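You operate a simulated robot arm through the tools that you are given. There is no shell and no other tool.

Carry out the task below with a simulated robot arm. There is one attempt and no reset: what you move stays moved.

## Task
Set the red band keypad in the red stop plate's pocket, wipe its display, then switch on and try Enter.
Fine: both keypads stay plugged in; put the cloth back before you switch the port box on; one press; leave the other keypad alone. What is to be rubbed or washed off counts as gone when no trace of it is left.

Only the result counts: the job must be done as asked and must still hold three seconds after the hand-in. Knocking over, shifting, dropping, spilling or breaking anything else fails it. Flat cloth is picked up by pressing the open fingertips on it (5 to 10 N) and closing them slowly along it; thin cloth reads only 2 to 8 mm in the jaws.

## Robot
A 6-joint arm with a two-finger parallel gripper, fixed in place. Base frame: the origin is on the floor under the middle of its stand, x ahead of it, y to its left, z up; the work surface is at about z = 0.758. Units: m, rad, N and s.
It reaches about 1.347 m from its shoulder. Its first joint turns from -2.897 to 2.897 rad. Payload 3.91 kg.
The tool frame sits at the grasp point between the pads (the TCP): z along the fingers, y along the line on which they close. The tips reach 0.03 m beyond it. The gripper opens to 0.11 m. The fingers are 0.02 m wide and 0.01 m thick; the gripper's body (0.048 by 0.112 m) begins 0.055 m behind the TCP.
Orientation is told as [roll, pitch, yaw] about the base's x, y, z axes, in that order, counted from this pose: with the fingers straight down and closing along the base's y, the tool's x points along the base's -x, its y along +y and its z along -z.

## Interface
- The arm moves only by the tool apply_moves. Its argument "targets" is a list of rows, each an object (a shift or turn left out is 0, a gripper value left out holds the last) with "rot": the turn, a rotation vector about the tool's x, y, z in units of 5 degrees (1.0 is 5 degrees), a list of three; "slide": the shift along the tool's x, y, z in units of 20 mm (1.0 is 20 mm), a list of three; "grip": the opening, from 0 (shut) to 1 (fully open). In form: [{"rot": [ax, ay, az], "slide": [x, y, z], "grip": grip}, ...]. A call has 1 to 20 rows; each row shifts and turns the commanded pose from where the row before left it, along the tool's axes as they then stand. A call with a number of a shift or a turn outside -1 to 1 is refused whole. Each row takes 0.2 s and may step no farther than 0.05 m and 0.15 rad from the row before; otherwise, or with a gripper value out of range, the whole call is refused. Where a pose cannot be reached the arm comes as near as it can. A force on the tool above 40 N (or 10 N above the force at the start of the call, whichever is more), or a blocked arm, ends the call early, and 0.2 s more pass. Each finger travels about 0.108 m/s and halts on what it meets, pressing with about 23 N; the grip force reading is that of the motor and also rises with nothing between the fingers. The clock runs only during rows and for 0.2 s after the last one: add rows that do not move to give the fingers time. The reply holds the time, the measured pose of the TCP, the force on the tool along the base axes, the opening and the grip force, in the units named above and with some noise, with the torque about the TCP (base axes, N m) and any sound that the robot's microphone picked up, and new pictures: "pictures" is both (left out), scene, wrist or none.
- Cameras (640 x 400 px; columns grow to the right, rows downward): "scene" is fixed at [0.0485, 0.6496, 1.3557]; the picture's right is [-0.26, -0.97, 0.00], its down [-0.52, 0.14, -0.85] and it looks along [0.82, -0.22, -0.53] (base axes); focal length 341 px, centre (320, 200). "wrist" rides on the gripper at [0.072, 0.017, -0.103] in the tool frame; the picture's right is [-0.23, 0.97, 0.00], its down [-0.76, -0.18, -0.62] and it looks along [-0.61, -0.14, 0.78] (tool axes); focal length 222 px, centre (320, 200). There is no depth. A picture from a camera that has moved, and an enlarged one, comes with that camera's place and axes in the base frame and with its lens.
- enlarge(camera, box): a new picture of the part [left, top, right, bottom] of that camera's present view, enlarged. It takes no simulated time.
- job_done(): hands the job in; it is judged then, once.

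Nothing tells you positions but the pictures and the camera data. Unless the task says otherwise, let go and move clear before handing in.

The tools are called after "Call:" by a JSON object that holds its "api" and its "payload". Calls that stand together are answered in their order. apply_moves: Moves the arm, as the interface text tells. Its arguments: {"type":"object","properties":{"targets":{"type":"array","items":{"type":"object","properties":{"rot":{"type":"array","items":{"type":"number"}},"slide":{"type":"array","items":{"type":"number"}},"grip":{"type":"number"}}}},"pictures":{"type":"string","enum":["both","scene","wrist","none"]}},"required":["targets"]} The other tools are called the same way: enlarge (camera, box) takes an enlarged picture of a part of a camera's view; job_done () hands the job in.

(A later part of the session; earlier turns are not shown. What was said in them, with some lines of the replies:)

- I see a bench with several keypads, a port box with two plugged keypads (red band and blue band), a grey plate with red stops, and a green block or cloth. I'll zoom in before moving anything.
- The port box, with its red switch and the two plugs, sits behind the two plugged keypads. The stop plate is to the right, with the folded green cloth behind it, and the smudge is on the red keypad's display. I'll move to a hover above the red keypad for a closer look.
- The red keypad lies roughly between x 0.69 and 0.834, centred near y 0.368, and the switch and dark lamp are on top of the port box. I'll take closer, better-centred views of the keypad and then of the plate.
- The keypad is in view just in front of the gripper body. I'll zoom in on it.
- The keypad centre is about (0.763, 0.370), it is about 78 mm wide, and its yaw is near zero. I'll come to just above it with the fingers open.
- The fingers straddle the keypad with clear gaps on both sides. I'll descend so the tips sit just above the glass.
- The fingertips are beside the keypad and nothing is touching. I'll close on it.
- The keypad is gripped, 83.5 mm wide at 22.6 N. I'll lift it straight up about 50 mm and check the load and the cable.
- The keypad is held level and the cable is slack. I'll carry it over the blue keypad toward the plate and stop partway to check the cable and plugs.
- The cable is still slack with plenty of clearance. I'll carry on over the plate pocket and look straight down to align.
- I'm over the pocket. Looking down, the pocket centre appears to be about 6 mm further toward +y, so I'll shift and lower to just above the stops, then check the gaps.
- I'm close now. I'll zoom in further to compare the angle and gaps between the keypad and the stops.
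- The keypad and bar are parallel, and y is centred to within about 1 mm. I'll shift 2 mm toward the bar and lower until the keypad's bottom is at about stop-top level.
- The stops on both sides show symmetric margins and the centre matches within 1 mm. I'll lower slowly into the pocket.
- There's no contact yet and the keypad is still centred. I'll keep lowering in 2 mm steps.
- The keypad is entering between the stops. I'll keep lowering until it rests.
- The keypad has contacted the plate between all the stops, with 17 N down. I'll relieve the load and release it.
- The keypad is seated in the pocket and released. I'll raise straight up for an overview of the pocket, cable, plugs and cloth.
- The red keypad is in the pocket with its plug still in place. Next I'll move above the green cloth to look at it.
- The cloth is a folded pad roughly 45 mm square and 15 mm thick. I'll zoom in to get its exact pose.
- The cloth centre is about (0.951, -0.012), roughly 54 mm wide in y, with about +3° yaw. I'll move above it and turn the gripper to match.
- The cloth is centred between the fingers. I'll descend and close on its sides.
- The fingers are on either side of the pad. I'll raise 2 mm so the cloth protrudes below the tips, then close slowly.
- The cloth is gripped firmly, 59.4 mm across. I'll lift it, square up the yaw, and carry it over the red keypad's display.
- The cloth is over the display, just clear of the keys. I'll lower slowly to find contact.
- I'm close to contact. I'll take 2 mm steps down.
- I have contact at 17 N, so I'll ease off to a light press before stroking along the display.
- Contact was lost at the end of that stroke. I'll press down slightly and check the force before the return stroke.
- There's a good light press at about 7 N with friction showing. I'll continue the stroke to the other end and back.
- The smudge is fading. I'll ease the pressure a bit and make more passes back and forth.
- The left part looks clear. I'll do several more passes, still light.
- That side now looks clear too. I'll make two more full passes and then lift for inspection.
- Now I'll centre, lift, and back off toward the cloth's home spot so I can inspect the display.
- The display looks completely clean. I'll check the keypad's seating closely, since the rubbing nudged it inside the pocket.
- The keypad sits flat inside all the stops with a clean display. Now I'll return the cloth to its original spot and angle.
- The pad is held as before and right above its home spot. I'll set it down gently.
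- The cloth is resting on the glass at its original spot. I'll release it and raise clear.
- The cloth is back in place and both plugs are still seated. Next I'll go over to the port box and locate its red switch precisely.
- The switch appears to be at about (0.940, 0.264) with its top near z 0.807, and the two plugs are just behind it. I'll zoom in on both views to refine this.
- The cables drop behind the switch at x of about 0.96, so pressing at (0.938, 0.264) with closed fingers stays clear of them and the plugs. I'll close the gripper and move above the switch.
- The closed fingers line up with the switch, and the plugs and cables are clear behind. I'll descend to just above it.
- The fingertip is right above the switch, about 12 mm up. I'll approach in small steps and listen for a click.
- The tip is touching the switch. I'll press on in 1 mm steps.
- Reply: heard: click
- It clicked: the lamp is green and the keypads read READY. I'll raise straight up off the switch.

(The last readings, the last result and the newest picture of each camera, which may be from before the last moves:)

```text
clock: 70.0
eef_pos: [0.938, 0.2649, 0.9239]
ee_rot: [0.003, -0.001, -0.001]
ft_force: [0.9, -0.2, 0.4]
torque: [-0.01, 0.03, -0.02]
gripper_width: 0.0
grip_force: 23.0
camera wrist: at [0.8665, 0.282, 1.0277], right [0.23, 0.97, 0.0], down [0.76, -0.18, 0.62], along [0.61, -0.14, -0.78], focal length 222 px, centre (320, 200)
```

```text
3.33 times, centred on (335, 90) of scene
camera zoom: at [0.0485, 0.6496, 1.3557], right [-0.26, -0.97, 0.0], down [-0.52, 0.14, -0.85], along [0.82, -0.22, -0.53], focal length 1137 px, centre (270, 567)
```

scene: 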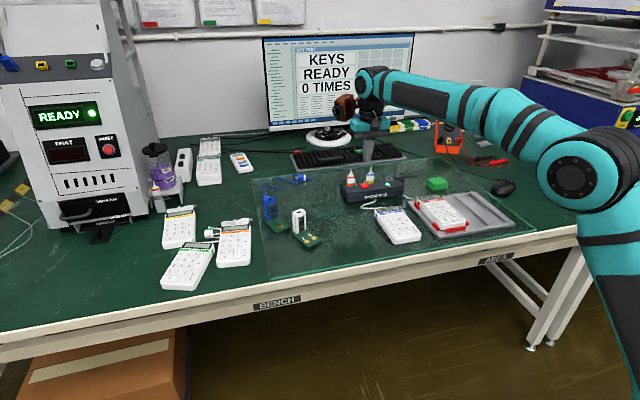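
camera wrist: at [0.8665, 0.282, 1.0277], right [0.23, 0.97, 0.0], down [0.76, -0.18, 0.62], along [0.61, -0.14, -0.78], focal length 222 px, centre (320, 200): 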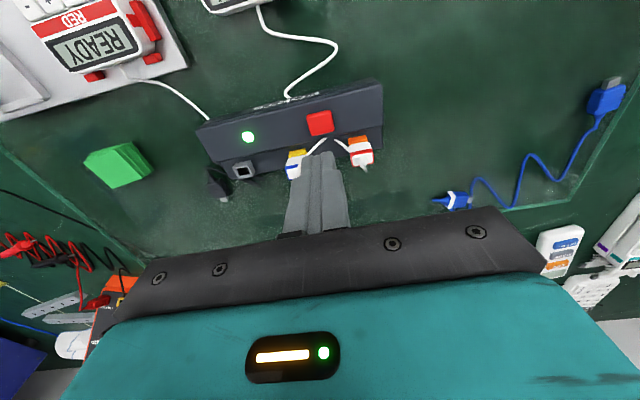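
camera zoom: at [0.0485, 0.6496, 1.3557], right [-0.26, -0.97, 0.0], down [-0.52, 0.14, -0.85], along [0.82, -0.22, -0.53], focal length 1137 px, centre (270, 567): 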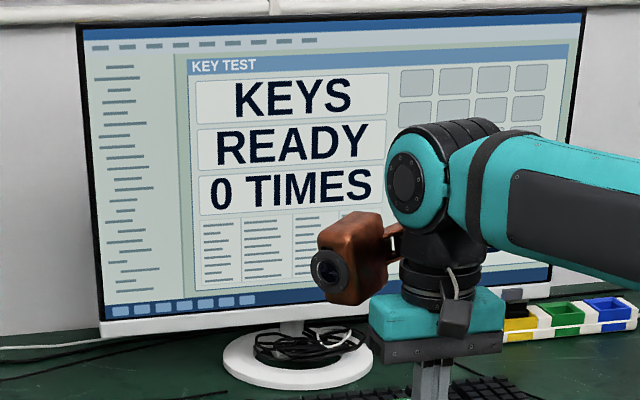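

Both keypads show READY, the box is on, and the counter is still at 0. Next I'll move above the red keypad to locate the ENTER key.

Call:
{"api": "apply_moves", "payload": {"targets": [{"slide": [0.954, -0.788, 0.0], "grip": 0}, {"slide": [0.954, -0.788, 0.0]}, {"slide": [0.954, -0.788, 0.0]}, {"slide": [0.954, -0.788, 0.0]}, {"slide": [0.954, -0.788, 0.0]}, {"slide": [0.954, -0.788, 0.0]}, {"slide": [0.954, -0.788, 0.0]}, {"slide": [0.954, -0.788, 0.0]}, {"slide": [0.954, -0.788, 0.0]}, {"slide": [0.954, -0.788, 0.0]}, {"slide": [0.954, -0.788, 0.0]}, {"slide": [0.954, -0.788, 0.0]}, {"slide": [0.954, -0.788, 0.0]}, {"slide": [0, 0, 0]}], "pictures": "both"}}

Call:
{"api": "enlarge", "payload": {"camera": "wrist", "box": [230, 60, 430, 220]}}

Call:
{"api": "enlarge", "payload": {"camera": "scene", "box": [405, 170, 505, 245]}}

```text
clock: 73.0
eef_pos: [0.69, 0.0598, 0.9237]
ee_rot: [0.002, -0.002, -0.001]
ft_force: [0.5, -0.3, -0.8]
torque: [0.02, -0.02, -0.01]
gripper_width: 0.0
grip_force: 22.8
camera wrist: at [0.6176, 0.0758, 1.0265], right [0.23, 0.97, 0.0], down [0.76, -0.18, 0.62], along [0.61, -0.14, -0.78], focal length 222 px, centre (320, 200)
```

scene: 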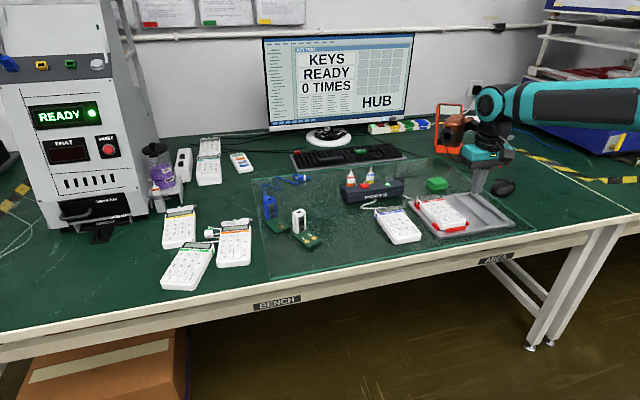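
wrist: 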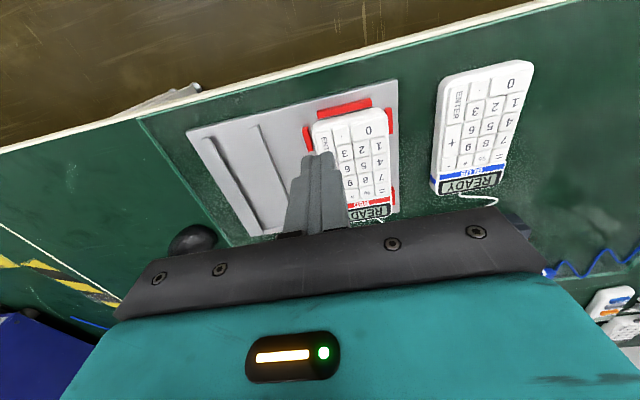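

```text
2.50 times, centred on (330, 140) of wrist
camera zoom: at [0.6176, 0.0758, 1.0265], right [0.23, 0.97, 0.0], down [0.76, -0.18, 0.62], along [0.61, -0.14, -0.78], focal length 555 px, centre (295, 350)
```

zoom: 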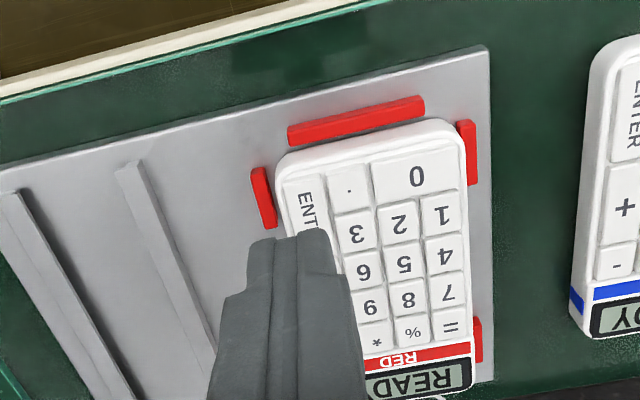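

```text
5.33 times, centred on (455, 208) of scene
camera zoom: at [0.0485, 0.6496, 1.3557], right [-0.26, -0.97, 0.0], down [-0.52, 0.14, -0.85], along [0.82, -0.22, -0.53], focal length 1818 px, centre (-400, 160)
```

zoom: 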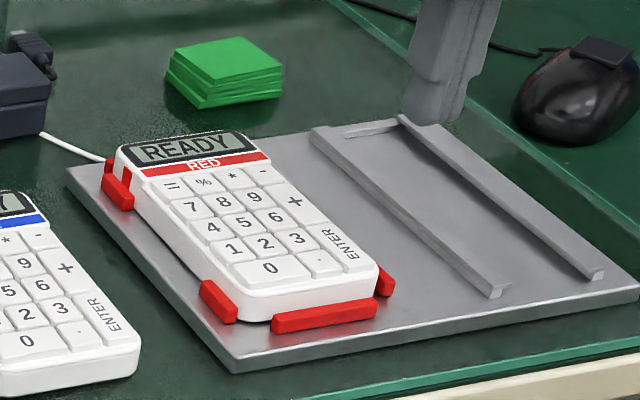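

The fingers hide part of ENTER. I'll shift forward 40 mm so the key is visible ahead of the fingertips.

Call:
{"api": "apply_moves", "payload": {"targets": [{"slide": [-0.8, 0, 0]}, {"slide": [-0.8, 0, 0]}, {"slide": [-0.6, 0, 0.4]}, {"slide": [0, 0, 0.8]}, {"slide": [0, 0, 0]}], "pictures": "wrist"}}

Call:
{"api": "enlarge", "payload": {"camera": "wrist", "box": [240, 20, 420, 170]}}

```text
clock: 74.2
eef_pos: [0.7328, 0.0601, 0.9005]
ee_rot: [0.001, -0.002, -0.002]
ft_force: [0.4, 0.2, -0.6]
torque: [0.01, 0.01, 0.02]
gripper_width: 0.0001
grip_force: 23.4
camera wrist: at [0.6606, 0.0764, 1.0033], right [0.23, 0.97, 0.0], down [0.76, -0.18, 0.62], along [0.61, -0.14, -0.78], focal length 222 px, centre (320, 200)
```

wrist: 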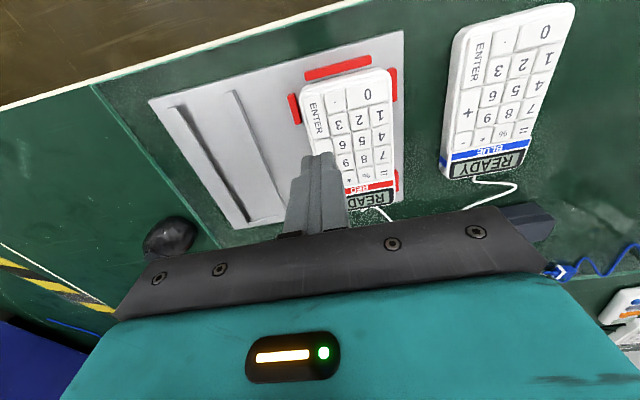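

```text
2.67 times, centred on (330, 95) of wrist
camera zoom: at [0.6606, 0.0764, 1.0033], right [0.23, 0.97, 0.0], down [0.76, -0.18, 0.62], along [0.61, -0.14, -0.78], focal length 592 px, centre (293, 480)
```

zoom: 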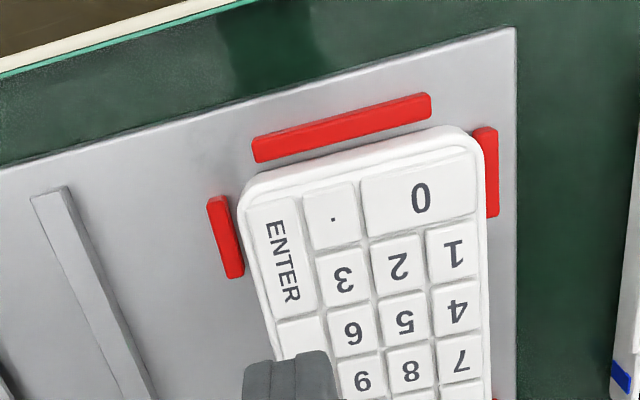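

ENTER spans about x 0.709–0.748 and y 0.048–0.066. I'll aim the closed tips at (0.728, 0.054) and descend to just above.

Call:
{"api": "apply_moves", "payload": {"targets": [{"slide": [0.12, -0.15, 0], "grip": 0}, {"slide": [0.12, -0.155, 0.7]}, {"slide": [0, 0, 0.9]}, {"slide": [0, 0, 0.9]}, {"slide": [0, 0, 0.8]}, {"slide": [0, 0, 0]}], "pictures": "both"}}

Call:
{"api": "enlarge", "payload": {"camera": "wrist", "box": [230, 40, 410, 190]}}

Call:
{"api": "enlarge", "payload": {"camera": "scene", "box": [420, 180, 500, 240]}}

```text
clock: 75.6
eef_pos: [0.7292, 0.0535, 0.8348]
ee_rot: [0.001, -0.002, 0.0]
ft_force: [-0.6, -0.4, 0.0]
torque: [-0.01, 0.03, -0.01]
gripper_width: 0.0
grip_force: 22.9
camera wrist: at [0.6567, 0.0707, 0.937], right [0.23, 0.97, 0.0], down [0.76, -0.18, 0.62], along [0.61, -0.14, -0.78], focal length 222 px, centre (320, 200)
```

scene: 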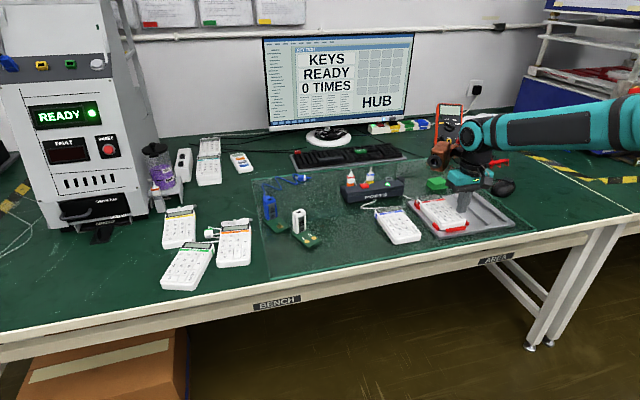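
wrist: 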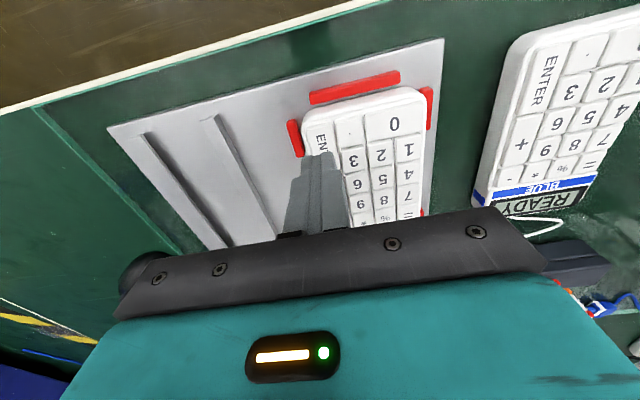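

```text
2.67 times, centred on (320, 115) of wrist
camera zoom: at [0.6567, 0.0707, 0.937], right [0.23, 0.97, 0.0], down [0.76, -0.18, 0.62], along [0.61, -0.14, -0.78], focal length 592 px, centre (320, 427)
```

zoom: 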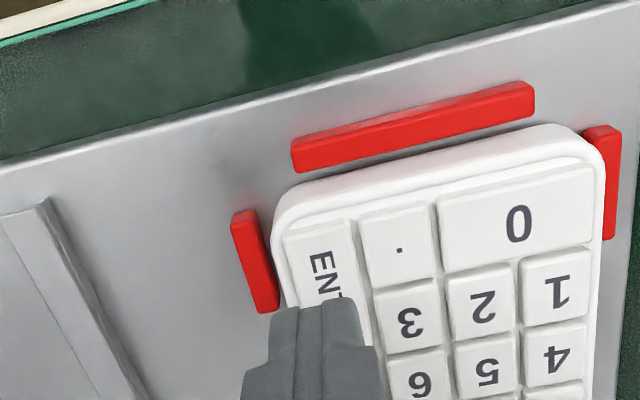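

```text
6.67 times, centred on (460, 210) of scene
camera zoom: at [0.0485, 0.6496, 1.3557], right [-0.26, -0.97, 0.0], down [-0.52, 0.14, -0.85], along [0.82, -0.22, -0.53], focal length 2273 px, centre (-613, 133)
```

zoom: 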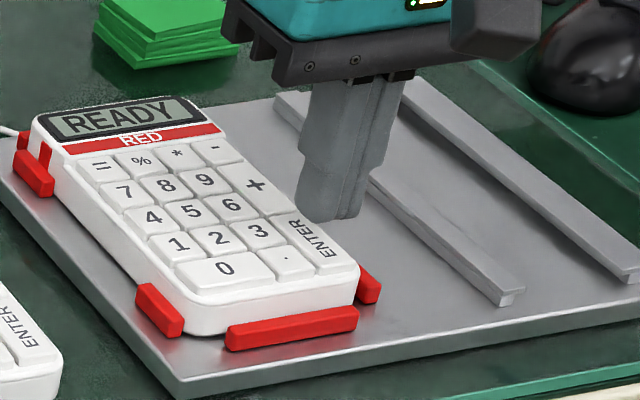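

The tip is aligned over ENTER. I'll approach gently to first touch.

Call:
{"api": "apply_moves", "payload": {"targets": [{"slide": [0, 0.02, 0.15]}, {"slide": [0, 0, 0.1]}, {"slide": [0, 0, 0]}], "pictures": "none"}}

Call:
{"api": "enlarge", "payload": {"camera": "scene", "box": [440, 195, 490, 235]}}

```text
clock: 76.4
eef_pos: [0.7289, 0.0544, 0.8295]
ee_rot: [0.002, -0.002, -0.002]
ft_force: [-0.5, 0.5, -0.2]
torque: [-0.01, -0.04, 0.02]
gripper_width: 0.0
grip_force: 23.2
```

```text
10.00 times, centred on (465, 215) of scene
camera zoom: at [0.0485, 0.6496, 1.3557], right [-0.26, -0.97, 0.0], down [-0.52, 0.14, -0.85], along [0.82, -0.22, -0.53], focal length 3410 px, centre (-1130, 50)
```

zoom: 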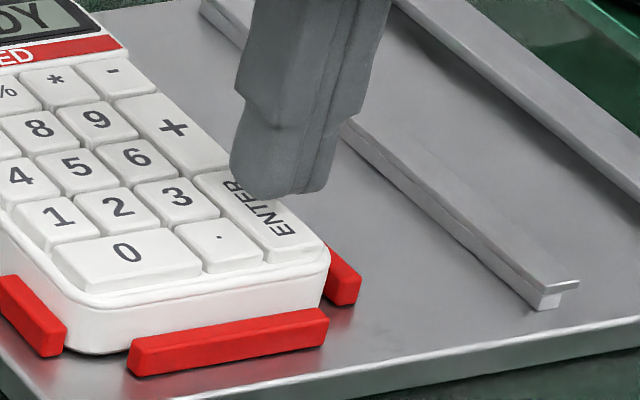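

Call:
{"api": "apply_moves", "payload": {"targets": [{"slide": [0, 0, 0.1]}, {"slide": [0, 0, 0]}], "pictures": "none"}}

Call:
{"api": "enlarge", "payload": {"camera": "scene", "box": [440, 195, 490, 235]}}

```text
clock: 77.0
eef_pos: [0.7295, 0.0542, 0.8283]
ee_rot: [0.002, -0.002, -0.003]
ft_force: [-0.1, -0.1, -0.2]
torque: [0.01, -0.01, -0.04]
gripper_width: 0.0
grip_force: 22.9
```

```text
10.00 times, centred on (465, 215) of scene
camera zoom: at [0.0485, 0.6496, 1.3557], right [-0.26, -0.97, 0.0], down [-0.52, 0.14, -0.85], along [0.82, -0.22, -0.53], focal length 3410 px, centre (-1130, 50)
```

zoom: 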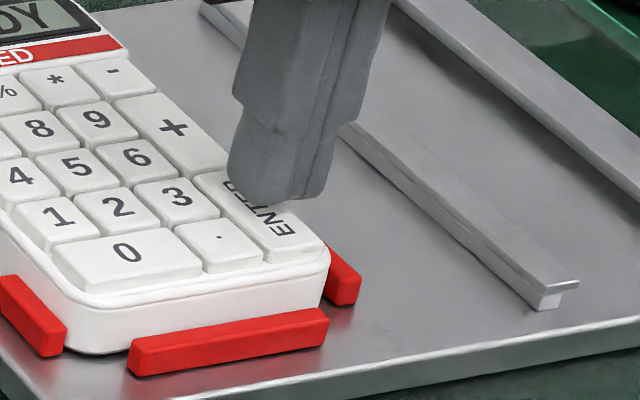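

Call:
{"api": "apply_moves", "payload": {"targets": [{"slide": [0, 0, 0.1]}, {"slide": [0, 0, 0]}], "pictures": "none"}}

Call:
{"api": "enlarge", "payload": {"camera": "scene", "box": [440, 195, 490, 235]}}

```text
clock: 77.6
eef_pos: [0.7277, 0.0537, 0.8235]
ee_rot: [0.001, -0.001, -0.002]
ft_force: [0.8, -0.1, 0.6]
torque: [0.01, 0.01, -0.02]
gripper_width: 0.0002
grip_force: 22.8
```

```text
10.00 times, centred on (465, 215) of scene
camera zoom: at [0.0485, 0.6496, 1.3557], right [-0.26, -0.97, 0.0], down [-0.52, 0.14, -0.85], along [0.82, -0.22, -0.53], focal length 3410 px, centre (-1130, 50)
```

zoom: 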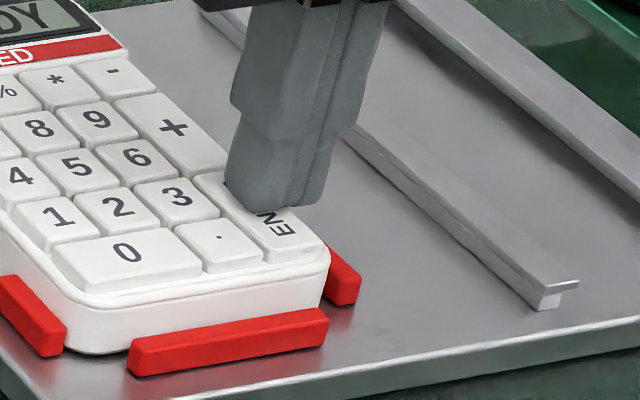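

I'm at first touch, about 0.6 N. Now one firm, continuous press.

Call:
{"api": "apply_moves", "payload": {"targets": [{"slide": [0, 0, 0.08]}, {"slide": [0, 0, 0.08]}, {"slide": [0, 0, 0]}], "pictures": "none"}}

Call:
{"api": "enlarge", "payload": {"camera": "scene", "box": [400, 175, 500, 245]}}

Call:
{"api": "enlarge", "payload": {"camera": "scene", "box": [250, 30, 420, 150]}}

```text
clock: 78.4
eef_pos: [0.7288, 0.0553, 0.823]
ee_rot: [0.0, -0.001, 0.0]
ft_force: [0.1, 0.2, 0.6]
torque: [-0.01, 0.01, 0.0]
gripper_width: 0.0002
grip_force: 23.2
```

```text
5.71 times, centred on (450, 210) of scene
camera zoom: at [0.0485, 0.6496, 1.3557], right [-0.26, -0.97, 0.0], down [-0.52, 0.14, -0.85], along [0.82, -0.22, -0.53], focal length 1948 px, centre (-423, 143)
```

zoom: 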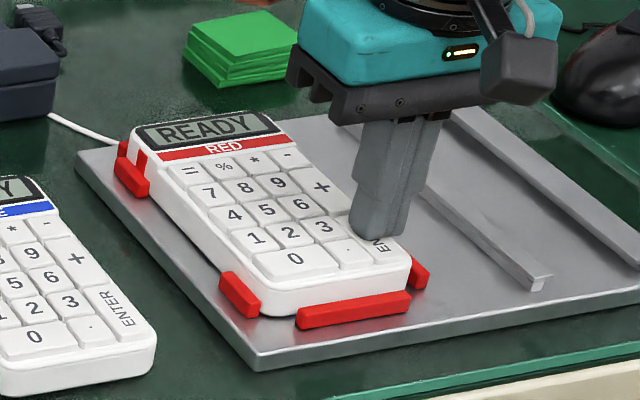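

```text
3.33 times, centred on (335, 90) of scene
camera zoom: at [0.0485, 0.6496, 1.3557], right [-0.26, -0.97, 0.0], down [-0.52, 0.14, -0.85], along [0.82, -0.22, -0.53], focal length 1137 px, centre (270, 567)
```

zoom: 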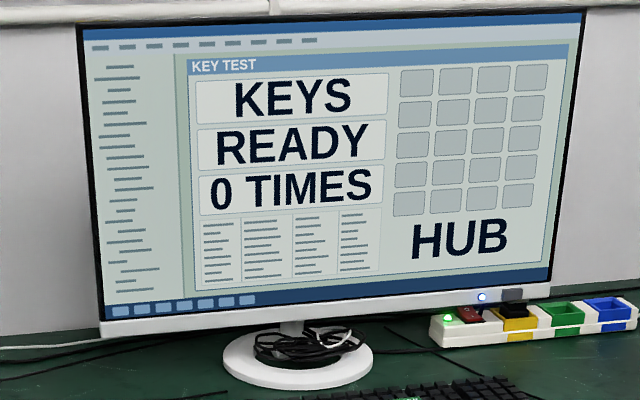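

There's no click yet, so the tip is only just at the key. I'll press further.

Call:
{"api": "apply_moves", "payload": {"targets": [{"slide": [0, 0, 0.08]}, {"slide": [0, 0, 0]}], "pictures": "none"}}

Call:
{"api": "enlarge", "payload": {"camera": "scene", "box": [440, 195, 490, 235]}}

```text
clock: 79.0
eef_pos: [0.7284, 0.054, 0.8211]
ee_rot: [0.002, -0.001, -0.001]
ft_force: [0.1, 0.0, 0.9]
torque: [0.03, 0.0, 0.0]
gripper_width: 0.0
grip_force: 23.3
heard: click
```

```text
10.00 times, centred on (465, 215) of scene
camera zoom: at [0.0485, 0.6496, 1.3557], right [-0.26, -0.97, 0.0], down [-0.52, 0.14, -0.85], along [0.82, -0.22, -0.53], focal length 3410 px, centre (-1130, 50)
```

zoom: 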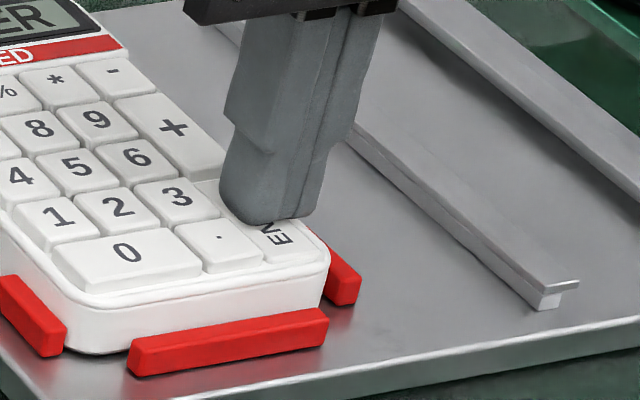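

It clicked once and the display now ends in "ER". I'll lift straight up now.

Call:
{"api": "apply_moves", "payload": {"targets": [{"slide": [0, 0, -0.5]}, {"slide": [0, 0, -0.9]}, {"slide": [0, 0, -0.9]}, {"slide": [0, 0, -0.9]}, {"slide": [0, 0, -0.9]}, {"slide": [0, 0, -0.9]}, {"slide": [0.5, 0, -0.9]}, {"slide": [0, 0, 0]}], "pictures": "both"}}

Call:
{"api": "enlarge", "payload": {"camera": "scene", "box": [330, 160, 530, 250]}}

Call:
{"api": "enlarge", "payload": {"camera": "scene", "box": [250, 30, 420, 150]}}

Call:
{"api": "enlarge", "payload": {"camera": "wrist", "box": [220, 50, 460, 220]}}

```text
clock: 80.8
eef_pos: [0.7197, 0.0544, 0.938]
ee_rot: [0.002, -0.001, -0.003]
ft_force: [0.2, -0.1, 0.2]
torque: [-0.03, -0.03, 0.0]
gripper_width: 0.0002
grip_force: 22.9
camera wrist: at [0.6471, 0.0706, 1.041], right [0.23, 0.97, 0.0], down [0.76, -0.18, 0.62], along [0.61, -0.14, -0.78], focal length 222 px, centre (320, 200)
```

scene: 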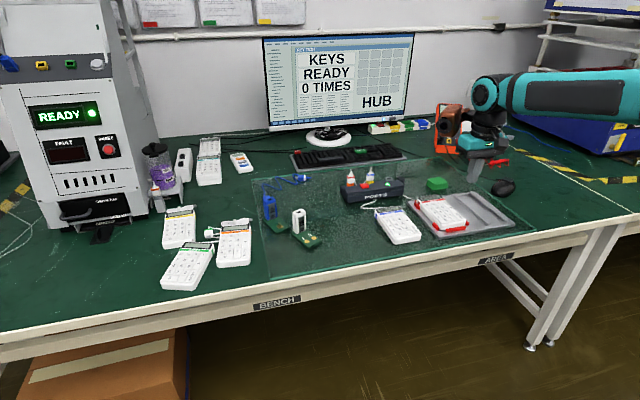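
wrist: 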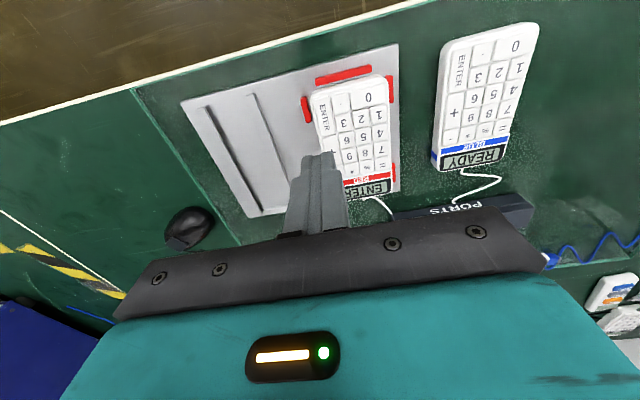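

```text
3.20 times, centred on (430, 205) of scene
camera zoom: at [0.0485, 0.6496, 1.3557], right [-0.26, -0.97, 0.0], down [-0.52, 0.14, -0.85], along [0.82, -0.22, -0.53], focal length 1091 px, centre (-32, 184)
```

zoom: 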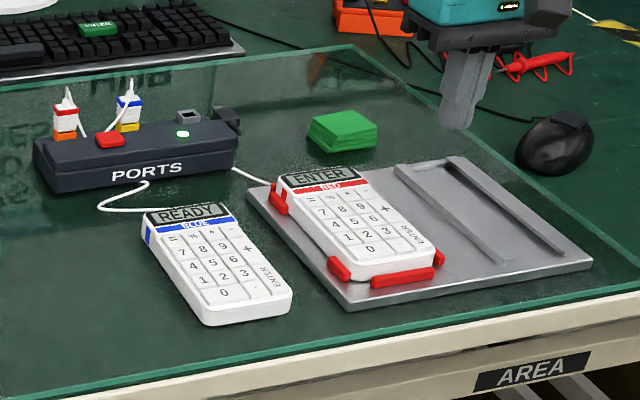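

```text
3.33 times, centred on (335, 90) of scene
camera zoom: at [0.0485, 0.6496, 1.3557], right [-0.26, -0.97, 0.0], down [-0.52, 0.14, -0.85], along [0.82, -0.22, -0.53], focal length 1137 px, centre (270, 567)
```

zoom: 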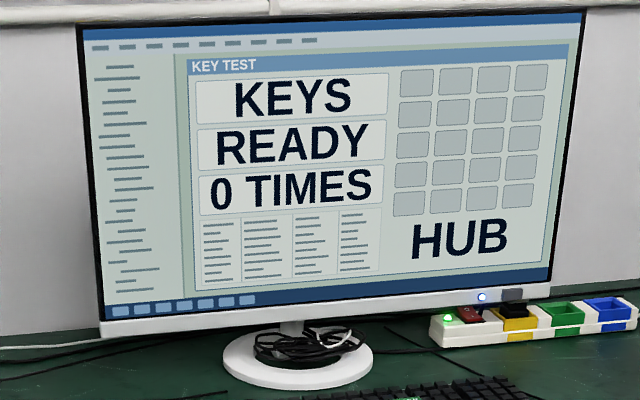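

```text
2.35 times, centred on (340, 135) of wrist
camera zoom: at [0.6471, 0.0706, 1.041], right [0.23, 0.97, 0.0], down [0.76, -0.18, 0.62], along [0.61, -0.14, -0.78], focal length 523 px, centre (273, 353)
```

zoom: 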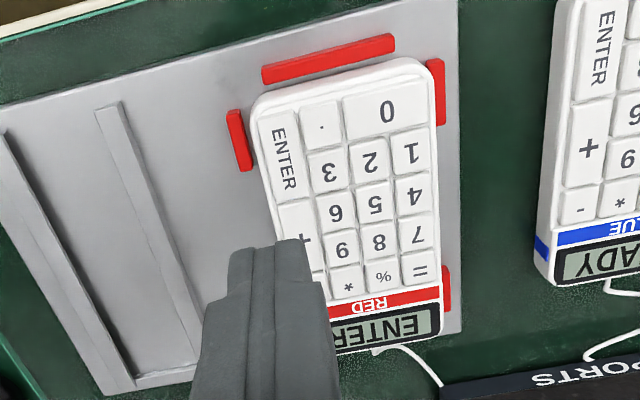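

The red keypad displays ENTER after a single press, and blue still reads READY. I'll check the plate, cloth, plugs and seating with the same crops I used at the start.

Call:
{"api": "enlarge", "payload": {"camera": "scene", "box": [380, 150, 540, 250]}}

Call:
{"api": "enlarge", "payload": {"camera": "scene", "box": [240, 150, 400, 250]}}

Call:
{"api": "enlarge", "payload": {"camera": "scene", "box": [412, 185, 472, 235]}}

```text
4.00 times, centred on (460, 200) of scene
camera zoom: at [0.0485, 0.6496, 1.3557], right [-0.26, -0.97, 0.0], down [-0.52, 0.14, -0.85], along [0.82, -0.22, -0.53], focal length 1364 px, centre (-240, 200)
```

zoom: 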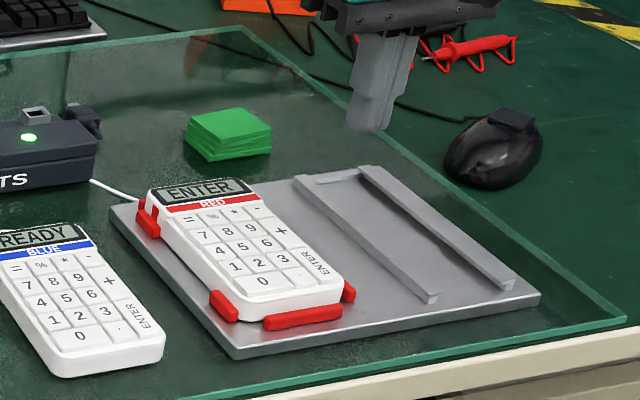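

```text
4.00 times, centred on (320, 200) of scene
camera zoom: at [0.0485, 0.6496, 1.3557], right [-0.26, -0.97, 0.0], down [-0.52, 0.14, -0.85], along [0.82, -0.22, -0.53], focal length 1364 px, centre (320, 200)
```

zoom: 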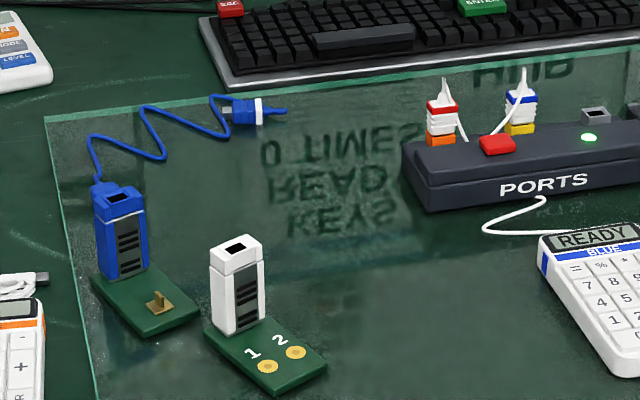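

```text
8.00 times, centred on (442, 210) of scene
camera zoom: at [0.0485, 0.6496, 1.3557], right [-0.26, -0.97, 0.0], down [-0.52, 0.14, -0.85], along [0.82, -0.22, -0.53], focal length 2728 px, centre (-656, 120)
```

zoom: 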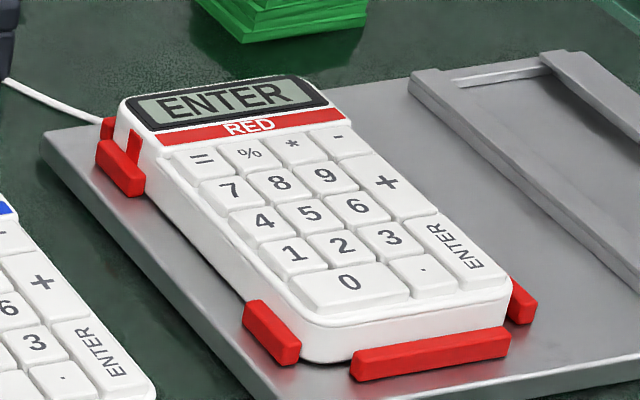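

Nothing else has moved. I'll take one last close look at the cleaned display from above.

Call:
{"api": "apply_moves", "payload": {"targets": [{"slide": [-1, 0.05, 0.2], "grip": 0}, {"slide": [-1, 0.05, 0.2]}, {"slide": [-1, 0.05, 0.2]}, {"slide": [-1, 0.05, 0.2]}, {"slide": [-1, 0.05, 0.2]}, {"slide": [-1, 0.05, 0.2]}, {"slide": [0, 0, 0]}], "pictures": "wrist"}}

Call:
{"api": "enlarge", "payload": {"camera": "wrist", "box": [280, 70, 420, 160]}}

Call:
{"api": "enlarge", "payload": {"camera": "scene", "box": [415, 190, 455, 215]}}

```text
clock: 82.4
eef_pos: [0.8381, 0.0604, 0.9165]
ee_rot: [0.002, -0.001, -0.002]
ft_force: [0.1, 0.1, 1.0]
torque: [0.0, -0.01, -0.02]
gripper_width: 0.0001
grip_force: 23.0
camera wrist: at [0.7678, 0.0769, 1.0183], right [0.23, 0.97, 0.0], down [0.76, -0.18, 0.62], along [0.61, -0.14, -0.78], focal length 222 px, centre (320, 200)
```

wrist: 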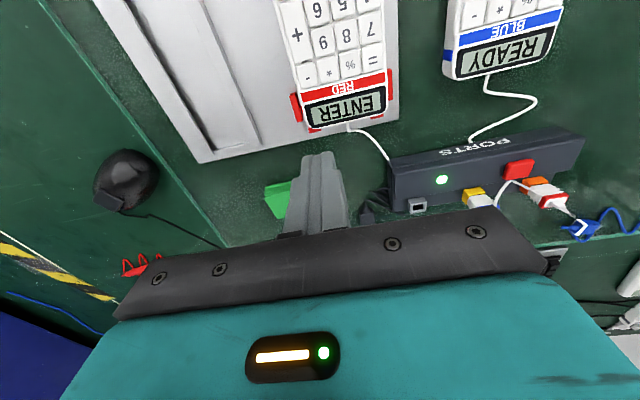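

```text
4.44 times, centred on (350, 115) of wrist
camera zoom: at [0.7678, 0.0769, 1.0183], right [0.23, 0.97, 0.0], down [0.76, -0.18, 0.62], along [0.61, -0.14, -0.78], focal length 987 px, centre (187, 578)
```

zoom: 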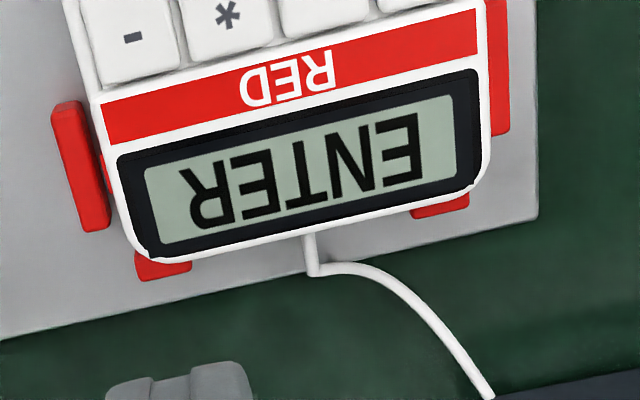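

```text
16.00 times, centred on (435, 202) of scene
camera zoom: at [0.0485, 0.6496, 1.3557], right [-0.26, -0.97, 0.0], down [-0.52, 0.14, -0.85], along [0.82, -0.22, -0.53], focal length 5456 px, centre (-1520, 160)
```

zoom: 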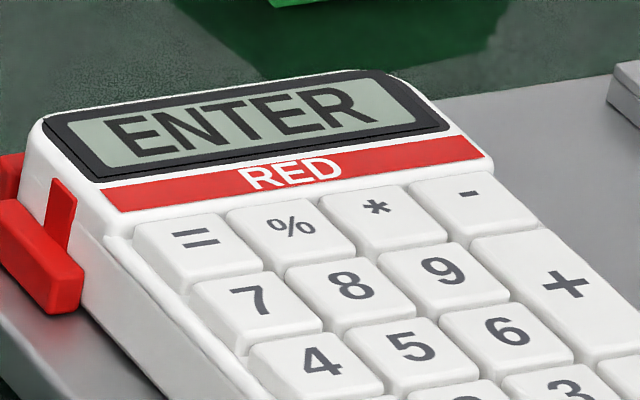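

The display is spotless and reads ENTER, and the keypad sits inside all the stops. I'll raise the arm well clear, then hand in.

Call:
{"api": "apply_moves", "payload": {"targets": [{"slide": [0.8, 0, -0.9]}, {"slide": [0.8, 0, -0.9]}, {"slide": [0.8, 0, -0.9]}, {"slide": [0.8, 0, -0.9]}, {"slide": [0.8, 0, -0.9]}, {"slide": [0.8, 0, -0.9]}, {"slide": [0, 0, 0]}], "pictures": "scene"}}

```text
clock: 84.0
eef_pos: [0.7442, 0.0598, 1.0216]
ee_rot: [0.002, -0.001, -0.002]
ft_force: [1.2, 0.1, 0.0]
torque: [-0.01, 0.01, 0.03]
gripper_width: 0.0
grip_force: 22.9
```

scene: 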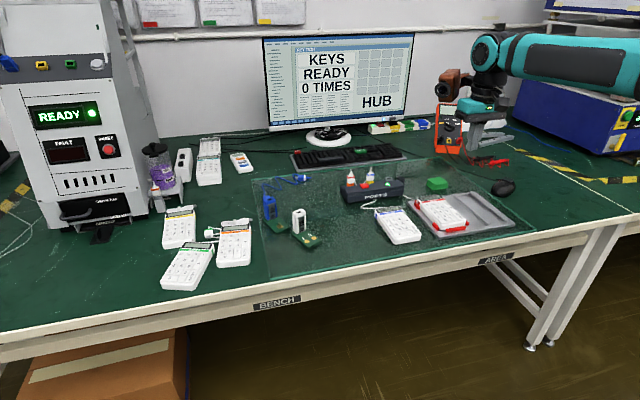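

The keypad is seated and clean, the cloth is back, the port box is on, and Enter was pressed once. The arm is clear, so I'm handing in.

Call:
{"api": "job_done", "payload": {}}

```text
The job is handed in.
```

The red band keypad is in the red stop plate's pocket, its display is clean, the port box is on, and Enter was pressed once. I handed the job in, and no verdict has come back.

- **Keypad:** it sits flat inside all the stops. Rubbing nudged it slightly toward the far end of the pocket.
- **Plugs:** both keypads are still plugged in.
- **Display:** no trace of the smudge showed in the last close-up.
- **Cloth:** it went back to its original spot and angle before I switched the box on.
- **Switch and Enter:** the box clicked once and its lamp turned green. Enter clicked once and the red keypad now reads ENTER.
- **Blue keypad:** I left it alone, and it reads READY.

The wall monitor still shows "0 TIMES". It did not change when Enter was pressed, and I took it to belong to a different test.
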